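You operate a simulated robot arm through the tools that you are given. There is no shell and no other tool. Be economical: measure what you need, move in short steps, check, and stop when the job is done.

Carry out the task below with a simulated robot arm. There is one attempt and no reset: what you move stays moved.

TASK
Put the purple rag and the teal rag in the small basin.
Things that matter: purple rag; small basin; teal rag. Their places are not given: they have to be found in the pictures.

It is judged by the outcome, as a careful person would: the job done as asked, and still so three seconds after it is handed in. It fails if anything else is knocked over, pushed out of place, dropped, spilled or broken.

THE ROBOT
A 7-joint arm with a two-finger parallel gripper, fixed in place. Base frame: the origin is at the foot of the arm, x ahead of it, y to its left, z up; the work surface is at about z = 0. Lengths are in cm, angles in degrees, forces in N, time in s.
With the tool pointing down near the work surface it reaches from about 22 to 58 cm from the base axis. Its first joint turns from -66.0 to 66.0 degrees. Payload 2.5 kg.
Tool frame: the origin (TCP) lies between the finger pads and is the grasp point; the fingertips stand 2.3 cm ahead of it; z points along the fingers, y is the line along which they close. The gripper opens to 9.4 cm. The fingers are 3.8 cm wide and 1 cm thick; the gripper's body (5.4 by 9.6 cm) begins 3.9 cm behind the TCP.
Orientation is that of the tool frame in the base frame, as a unit quaternion [w, x, y, z]. With the fingers straight down and closing along the base's y, the tool's x points along the base's -x, its y along +y and its z along -z.

THE INTERFACE
- The arm moves only by the tool move_arm. Its argument "deltas" is a list of rows, each a list of 7 numbers: the shift along the tool's x, y, z in cm, then the turn, a rotation vector about the tool's x, y, z in degrees, then the finger opening in cm, from 0 to 9.4. In form: [[tx, ty, tz, ax, ay, az, fingers], ...]. A call has 1 to 12 rows; each row is the pose to reach, as a shift and turn from the pose commanded when the call began, along the tool's axes at that moment. A row lasts 0.2 s, in which the tool goes at most 5 cm and 8.6 degrees; a call with a longer step from one row to the next is refused whole, and so is a gripper value outside its range. A pose out of reach is approached as far as the arm can. The call stops where the force on the tool passes 40 N (or 10 N more than at its start, if that is more) or the arm is blocked; 0.2 s more then pass. The fingers move at their own pace (about 10.8 cm/s each) and stop on an object; they squeeze with about 43 N. The grip force told is the motor's: it shows also when the fingers shut on nothing. Time passes only in rows, and 0.2 s behind the last, so rows that repeat a pose let the fingers close. It gives the time, the measured TCP pose, the force on the tool (base axes), the opening and the grip force at its end, in the units of the frame above (readings bear some noise).
- Cameras (640 x 400 px; columns grow to the right, rows downward): "scene" is fixed at [9.91, -39.75, 55.09]; the picture's right is [0.95, -0.32, 0.00], its down [-0.16, -0.48, -0.86] and it looks along [0.27, 0.82, -0.51] (base axes); focal length 313 px, centre (320, 200). "wrist" rides on the gripper at [-3.9, 0, -4.4] in the tool frame; the picture's right is [0.00, -1.00, 0.00], its down [0.97, 0.00, -0.24] and it looks along [0.24, 0.00, 0.97] (tool axes); focal length 218 px, centre (320, 200).
- get_image(camera): a new picture of that camera. No time passes.
- locate(camera, pixels): for up to 12 pixels [column, row] of the newest picture of that camera ("zoom" is the newest enlarged one), the place [x, y, z] in the base frame of the surface seen there, good to about 0.3 cm. No time passes.
- close_up(camera, box): a new picture of the part [left, top, right, bottom] of that camera's present view, enlarged. No time passes.
- hand_in(): hands the job in; it is judged then, once.

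Work in short steps. Measure before you move; look again where a grasp or a placing could have gone wrong, and mend it. You have 60 turns and 22 pictures in all, the two below and enlarged ones among them. Open the gripper and draw the arm clear of the work before you hand the job in, unless the task says otherwise; then end with one line.

The tools are called after "Request:" as a command line: name --pt "numbers of a row" for each row, then --argument value for the rest, lists and objects as JSON in quotes. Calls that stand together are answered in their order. move_arm: Moves the arm, as the interface text tells. Its arguments: {"type":"object","properties":{"deltas":{"type":"array"}},"required":["deltas"]} The other tools are called the same way: get_image (camera) takes a picture; locate (camera, pixels) gives the place of the surface under pixels of a picture; close_up (camera, box) takes an enlarged picture of a part of a camera's view; hand_in () hands the job in.

At the start:

```text
clock: 0.0
tcp_pos: [28.98, 33.35, 30.9]
ee_rot: [0.001, 0.001, 1.0, 0.001]
ft_force: [0.0, 1.2, 0.4]
finger_gap: 9.39
finger_force: 0.1
```

scene: 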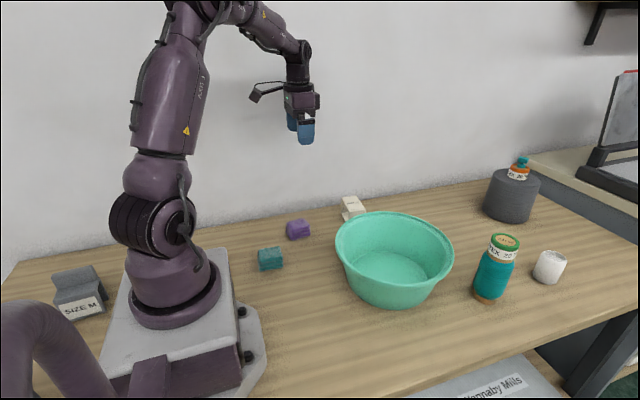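
wrist: 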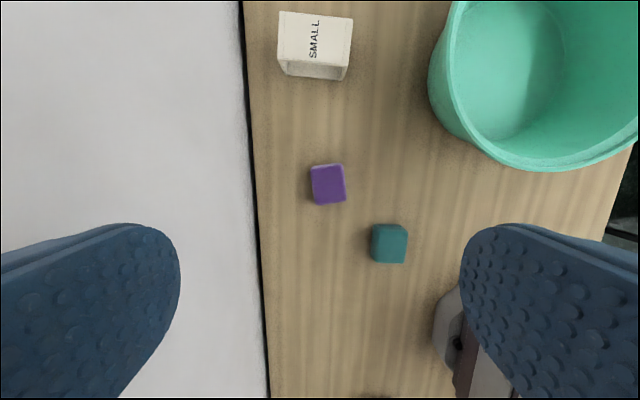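

The purple rag (298,229) and teal rag (271,258) are visible, but there are several containers with labels. I look closer at both candidates and measure.

Request:
close_up --camera "scene" --box '[240, 180, 480, 330]'

Request:
close_up --camera "scene" --box '[0, 240, 160, 340]'

Request:
locate --camera "wrist" --pixels '[[328, 185], [313, 168], [342, 166], [346, 201], [317, 203], [389, 244], [373, 227], [405, 227], [404, 262], [374, 262], [315, 40], [520, 80]]'

Request:
locate --camera "scene" --pixels '[[337, 245], [452, 262], [394, 213], [392, 284], [400, 265], [352, 205], [345, 215], [298, 229], [271, 258], [360, 205]]'

```text
2.67 times, centred on (360, 255) of scene
```

zoom: 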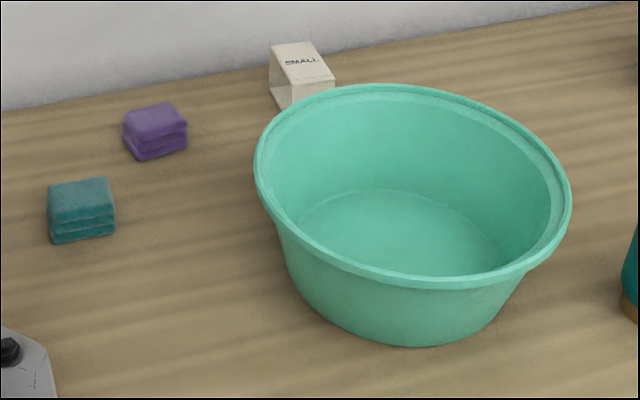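

```text
4.00 times, centred on (80, 290) of scene
```

zoom: 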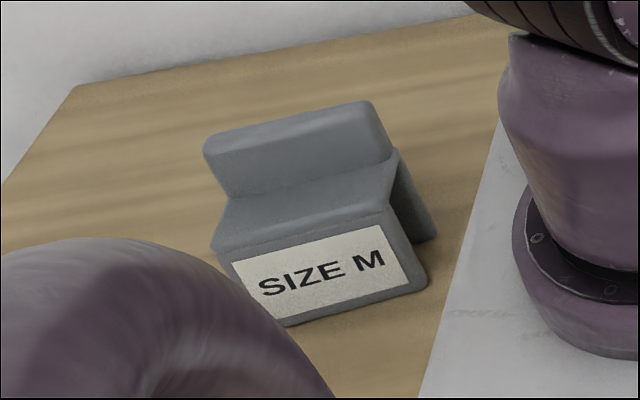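

```text
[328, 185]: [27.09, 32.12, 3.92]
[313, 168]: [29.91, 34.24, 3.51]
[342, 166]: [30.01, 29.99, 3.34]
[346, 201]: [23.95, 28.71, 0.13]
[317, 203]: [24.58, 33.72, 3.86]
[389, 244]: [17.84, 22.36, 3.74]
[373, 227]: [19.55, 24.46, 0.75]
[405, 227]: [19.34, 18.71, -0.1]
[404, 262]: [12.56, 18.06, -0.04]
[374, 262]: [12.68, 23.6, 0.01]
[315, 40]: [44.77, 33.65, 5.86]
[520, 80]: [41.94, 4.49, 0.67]
```

```text
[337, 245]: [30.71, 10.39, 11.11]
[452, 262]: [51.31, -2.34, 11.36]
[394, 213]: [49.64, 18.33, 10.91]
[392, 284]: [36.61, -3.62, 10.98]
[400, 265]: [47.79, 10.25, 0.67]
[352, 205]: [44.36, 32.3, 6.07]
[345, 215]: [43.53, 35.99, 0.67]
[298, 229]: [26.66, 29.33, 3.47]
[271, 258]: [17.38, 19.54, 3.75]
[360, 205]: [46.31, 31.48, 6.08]
```

The only basin is the green one: rim centre is about (42,6), with the rim at z=11. The grey and white pieces are only sign stands. The purple rag is at about (27,32) with its top at 3.9, so I descend partway above it and look.

Request:
move_arm --pt "0.5 -0.4 4.2 0 0 0 9.4" --pt "1 -0.8 8.4 0 0 0 9.4" --pt "1.5 -1.2 12.6 0 0 0 9.4" --pt "1.9 -1.3 16.9 0 0 0 9.4" --pt "1.9 -1.3 16.9 0 0 0 9.4"

Request:
get_image --camera "wrist"

```text
clock: 1.2
tcp_pos: [27.11, 32.04, 14.0]
ee_rot: [0.0, -0.001, 1.0, 0.0]
ft_force: [0.7, 0.1, 0.5]
finger_gap: 9.41
finger_force: 0.2
```

```text
17 pictures are left
```

wrist: 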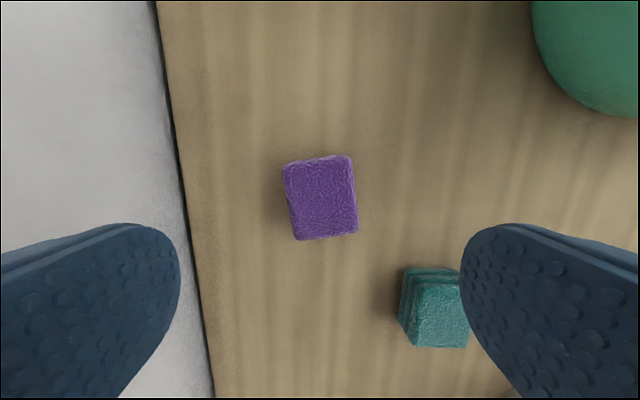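

The purple rag's corners are at (285,163), (351,156), (357,233) and (297,240), slightly rotated. I measure them along with the wall line.

Request:
locate --camera "wrist" --pixels '[[288, 166], [349, 159], [355, 230], [299, 236], [321, 198], [190, 200], [170, 200], [410, 270], [456, 271], [467, 343], [412, 345], [436, 310]]'

```text
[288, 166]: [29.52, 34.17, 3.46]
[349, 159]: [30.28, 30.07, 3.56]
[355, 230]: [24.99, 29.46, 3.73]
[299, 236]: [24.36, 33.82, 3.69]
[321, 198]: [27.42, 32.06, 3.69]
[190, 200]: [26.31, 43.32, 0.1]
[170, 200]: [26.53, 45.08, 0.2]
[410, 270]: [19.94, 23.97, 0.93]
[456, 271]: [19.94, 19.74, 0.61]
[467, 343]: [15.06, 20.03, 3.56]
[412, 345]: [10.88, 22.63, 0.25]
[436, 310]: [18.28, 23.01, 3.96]
```

Purple centre is (27.3,31.9), turned about +7°. I descend aligned to it and close.

Request:
move_arm --pt "-0.2 -0.1 4 0 0 -7 9.4" --pt "-0.2 -0.1 8 0 0 -7 9.4" --pt "-0.2 -0.1 11.1 0 0 -7 9.4" --pt "-0.2 -0.1 11.1 0 0 -7 2" --pt "-0.2 -0.1 11.1 0 0 -7 2" --pt "-0.2 -0.1 11.1 0 0 -7 2"

```text
clock: 2.6
tcp_pos: [27.35, 32.02, 2.8]
ee_rot: [0.001, -0.061, 0.998, 0.0]
ft_force: [0.9, 0.6, 0.4]
finger_gap: 4.87
finger_force: 43.4
```

Gripped at 4.87 cm with 43 N. I lift to z≈20, keeping the grip command.

Request:
move_arm --pt "0 0 -4 0 0 0 2" --pt "0 0 -8 0 0 0 2" --pt "0 0 -12 0 0 0 2" --pt "0 0 -16 0 0 0 2" --pt "0 0 -17.2 0 0 7 2" --pt "0 0 -17.2 0 0 7 2"

Request:
get_image --camera "wrist"

```text
clock: 4.0
tcp_pos: [27.3, 32.01, 20.14]
ee_rot: [-0.001, 0.001, 1.0, 0.001]
ft_force: [0.9, 1.7, 0.5]
finger_gap: 4.89
finger_force: 43.1
```

```text
16 pictures are left
```

wrist: 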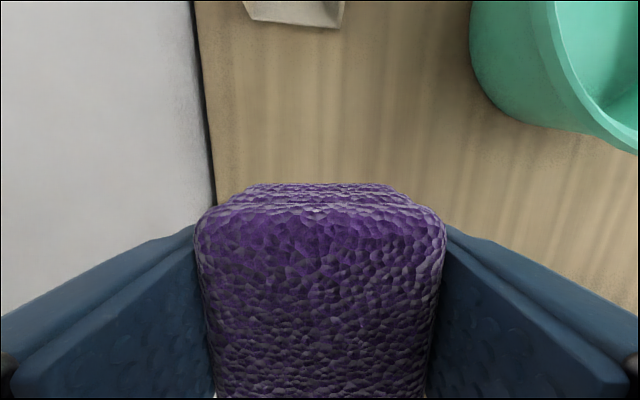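

Purple is held. I fit the basin's rim circle to centre (43,7.3), radius 12.7. Next I carry the rag over it to (46,7.3).

Request:
move_arm --pt "-2.7 -3.5 0 0 0 0 2" --pt "-5.4 -7 0 0 0 0 2" --pt "-8.1 -10.6 0 0 0 0 2" --pt "-10.8 -14.2 0 0 0 0 2" --pt "-13.5 -17.8 0 0 0 0 2" --pt "-16.1 -21.3 0 0 0 0 2" --pt "-18.7 -24.7 0 0 0 0 2" --pt "-18.7 -24.7 0 0 0 0 2"

Request:
get_image --camera "scene"

Request:
get_image --camera "wrist"

```text
clock: 5.8
tcp_pos: [45.93, 7.25, 20.1]
ee_rot: [-0.001, 0.0, 1.0, 0.001]
ft_force: [0.5, 1.5, -0.1]
finger_gap: 4.91
finger_force: 42.9
```

```text
15 pictures are left
```

scene: 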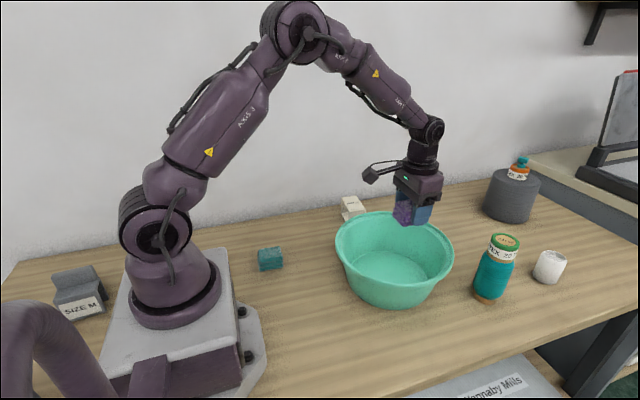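

```text
14 pictures are left
```

wrist: 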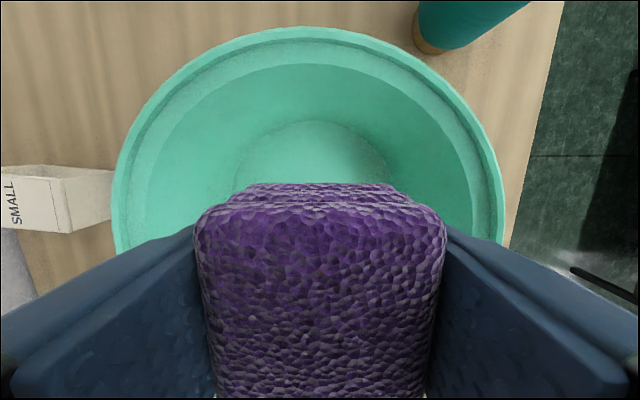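

A bracket sticks out of the gripper at (370,174). I measure where it is before lowering into the basin.

Request:
locate --camera "scene" --pixels '[[370, 174], [371, 181], [385, 165], [405, 165], [402, 190], [420, 190], [395, 213], [390, 268], [370, 262], [420, 262]]'

Request:
locate --camera "wrist" --pixels '[[310, 30], [118, 210], [500, 210], [310, 125], [240, 170], [385, 170]]'

```text
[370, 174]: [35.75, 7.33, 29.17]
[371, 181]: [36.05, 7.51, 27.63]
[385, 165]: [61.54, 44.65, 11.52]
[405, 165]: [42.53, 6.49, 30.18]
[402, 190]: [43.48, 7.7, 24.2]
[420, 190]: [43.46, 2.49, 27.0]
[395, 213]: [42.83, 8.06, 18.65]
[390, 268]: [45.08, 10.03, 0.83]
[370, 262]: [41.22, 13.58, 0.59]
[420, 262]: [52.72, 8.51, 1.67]
```

```text
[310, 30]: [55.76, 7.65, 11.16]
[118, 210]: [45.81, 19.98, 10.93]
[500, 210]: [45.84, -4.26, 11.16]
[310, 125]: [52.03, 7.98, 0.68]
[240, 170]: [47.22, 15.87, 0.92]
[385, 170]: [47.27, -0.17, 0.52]
```

The bracket's lowest point is about 7.5 above the TCP and 10 behind it, so it clears the rim. I lower to z≈4.5, release and rise.

Request:
move_arm --pt "0 0 4 0 0 0 2" --pt "0 0 8 0 0 0 2" --pt "0 0 12 0 0 0 2" --pt "0 0 15.6 0 0 0 2" --pt "0 0 15.6 0 0 0 2" --pt "0 0 15.6 0 0 0 7.5" --pt "0 0 15.6 0 0 0 7.5" --pt "0 0 12 0 0 0 7.5" --pt "0 0 8 0 0 0 7.5" --pt "0 0 4 0 0 0 7.5" --pt "0 0 0 0 0 0 7.5"

Request:
get_image --camera "wrist"

```text
clock: 8.2
tcp_pos: [45.88, 7.15, 20.11]
ee_rot: [0.0, -0.001, 1.0, -0.001]
ft_force: [0.0, -0.1, -0.1]
finger_gap: 7.5
finger_force: 0.0
```

```text
13 pictures are left
```

wrist: 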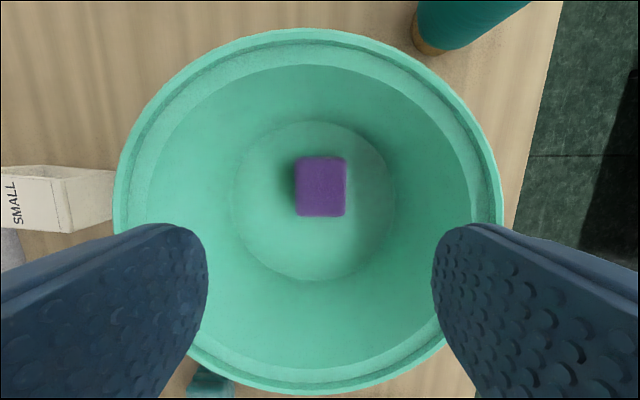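

Purple rests on the basin floor. Now I go above the teal rag at about (17,21.5) and look.

Request:
move_arm --pt "3.6 1.8 0 0 0 0 9.4" --pt "7.2 3.6 0 0 0 0 9.4" --pt "10.8 5.4 0 0 0 0 9.4" --pt "14.4 7.2 0 0 0 0 9.4" --pt "18 9 0 0 0 0 9.4" --pt "21.6 10.8 0 0 0 0 9.4" --pt "25.2 12.6 0 0 0 0 9.4" --pt "28.9 14.3 1 0 0 0 9.4" --pt "28.9 14.3 4 0 0 0 9.4" --pt "28.9 14.3 4 0 0 0 9.4"

Request:
get_image --camera "wrist"

```text
clock: 10.4
tcp_pos: [17.04, 21.54, 16.12]
ee_rot: [0.001, 0.0, 1.0, 0.001]
ft_force: [0.5, 1.1, 0.7]
finger_gap: 9.4
finger_force: 0.0
```

```text
12 pictures are left
```

wrist: 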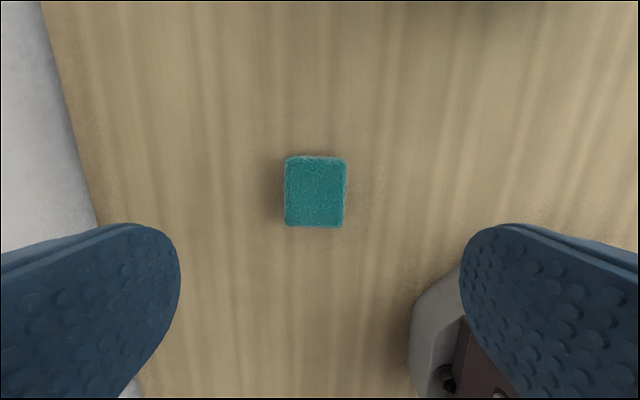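

Teal's corners are at (286,160), (345,160), (342,226) and (287,225). I measure them and the base plate edge at (415,310), which matters for finger clearance.

Request:
locate --camera "wrist" --pixels '[[289, 163], [343, 163], [341, 223], [289, 222], [316, 193], [415, 310], [455, 272], [430, 320], [415, 360]]'

Request:
get_image --camera "scene"

```text
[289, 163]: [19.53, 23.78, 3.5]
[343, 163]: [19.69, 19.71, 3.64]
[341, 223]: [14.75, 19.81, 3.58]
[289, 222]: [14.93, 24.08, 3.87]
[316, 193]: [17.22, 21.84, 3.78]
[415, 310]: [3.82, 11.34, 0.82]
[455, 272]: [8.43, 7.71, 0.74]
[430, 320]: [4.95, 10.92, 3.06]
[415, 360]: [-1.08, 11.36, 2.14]
```

```text
11 pictures are left
```

scene: 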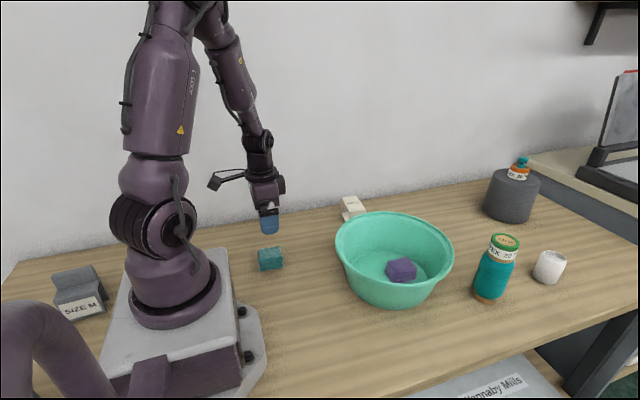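

Teal's centre is (17.2,21.8), square to the base axes, and there is nothing near it. I descend and grip.

Request:
move_arm --pt "-0.2 0.25 4 0 0 0 9.4" --pt "-0.2 0.25 8 0 0 0 9.4" --pt "-0.2 0.25 11 0 0 0 9.4" --pt "-0.2 0.25 13.2 0 0 0 9.4" --pt "-0.2 0.25 13.2 0 0 0 9.4" --pt "-0.2 0.25 13.2 0 0 0 2" --pt "-0.2 0.25 13.2 0 0 0 2" --pt "-0.2 0.25 13.2 0 0 0 2"

```text
clock: 12.2
tcp_pos: [17.3, 21.8, 2.92]
ee_rot: [0.001, 0.0, 1.0, 0.0]
ft_force: [-0.3, 0.2, 0.3]
finger_gap: 4.9
finger_force: 43.3
```

Gripped at 4.9 cm. I lift to z=20.

Request:
move_arm --pt "0 0 -4 0 0 0 2" --pt "0 0 -8 0 0 0 2" --pt "0 0 -12 0 0 0 2" --pt "0 0 -17.1 0 0 0 2"

```text
refused: row 4 steps farther than a row can; nothing moved
```

The last row stepped too far, so I resend with shorter steps.

Request:
move_arm --pt "0 0 -4.3 0 0 0 2" --pt "0 0 -8.6 0 0 0 2" --pt "0 0 -12.9 0 0 0 2" --pt "0 0 -17.1 0 0 0 2" --pt "-3.7 -2.4 -17.1 0 0 0 2" --pt "-7.4 -4.8 -17.1 0 0 0 2" --pt "-11.1 -7.2 -17.1 0 0 0 2" --pt "-14.8 -9.6 -17.1 0 0 0 2" --pt "-18.5 -12 -17.1 0 0 0 2" --pt "-22.2 -14.5 -17.1 0 0 0 2" --pt "-22.2 -14.5 -17.1 0 0 0 2"

Request:
get_image --camera "scene"

Request:
get_image --camera "wrist"

```text
clock: 14.6
tcp_pos: [39.54, 7.16, 20.05]
ee_rot: [0.001, 0.0, 1.0, 0.0]
ft_force: [-0.9, 0.6, -0.4]
finger_gap: 4.88
finger_force: 43.0
```

```text
10 pictures are left
```

scene: 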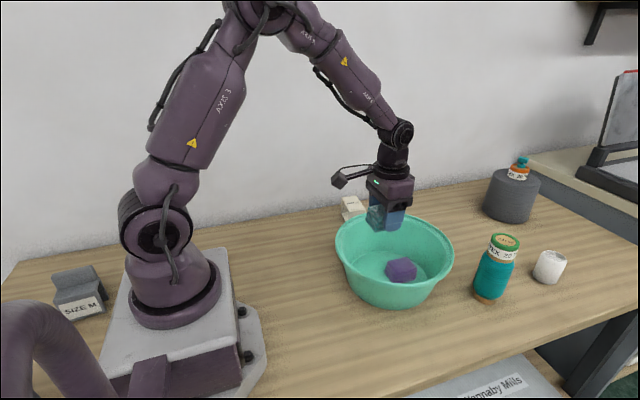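

```text
9 pictures are left
```

wrist: 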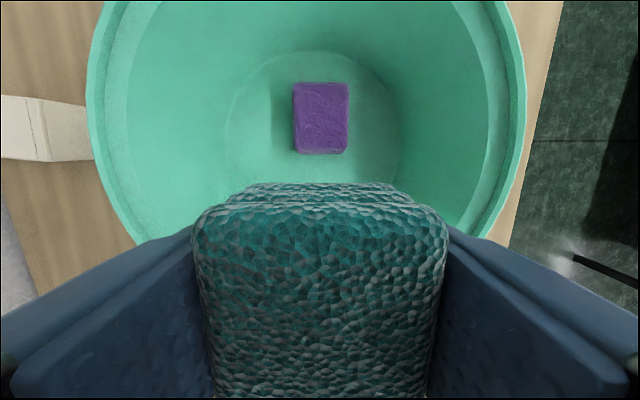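

Teal is held over the near half of the basin and purple sits ahead of it. I lower to z≈5.3, keeping the bracket about 2 cm over the rim, then release and rise.

Request:
move_arm --pt "0 0 4 0 0 0 2" --pt "0 0 8 0 0 0 2" --pt "0 0 12 0 0 0 2" --pt "0 0 14.7 0 0 0 2" --pt "0 0 14.7 0 0 0 2" --pt "0 0 14.7 0 0 0 7.5" --pt "0 0 14.7 0 0 0 7.5" --pt "0 0 12 0 0 0 7.5" --pt "0 0 8 0 0 0 7.5" --pt "0 0 4 0 0 0 7.5" --pt "0 0 0 0 0 0 7.5"

Request:
move_arm --pt "2 3 -3 0 0 0 9.4" --pt "4 6 -5 0 0 0 9.4" --pt "6 9 -7 0 0 0 9.4" --pt "8 12 -9 0 0 0 9.4" --pt "10 15 -10 0 0 0 9.4" --pt "10 18 -10 0 0 0 9.4" --pt "10 18 -10 0 0 0 9.4"

Request:
get_image --camera "scene"

```text
clock: 17.0
tcp_pos: [39.37, 7.23, 20.15]
ee_rot: [0.0, 0.0, 1.0, 0.0]
ft_force: [0.9, 0.8, 0.0]
finger_gap: 7.51
finger_force: 0.0
```

```text
clock: 18.6
tcp_pos: [29.41, 25.42, 30.09]
ee_rot: [0.001, 0.0, 1.0, 0.0]
ft_force: [-0.4, -0.7, 1.0]
finger_gap: 9.4
finger_force: 0.1
```

```text
8 pictures are left
```

scene: 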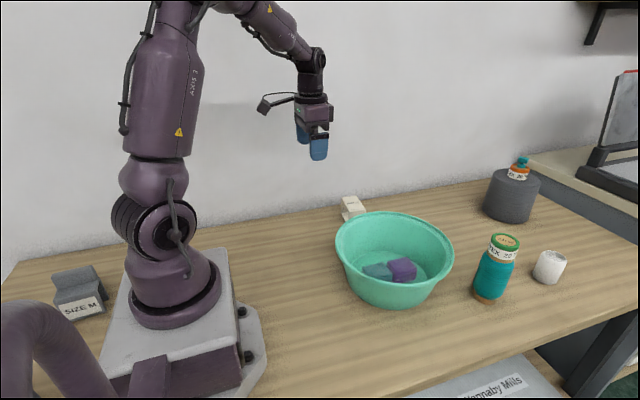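

Both rags lie in the basin (teal at 377,271 and purple at 402,268). Nothing else has moved and the arm is clear with the gripper open, so I hand in.

Request:
hand_in

```text
The job is handed in.
```

The purple rag and the teal rag are both in the small basin, nothing else was moved, and the job is handed in.
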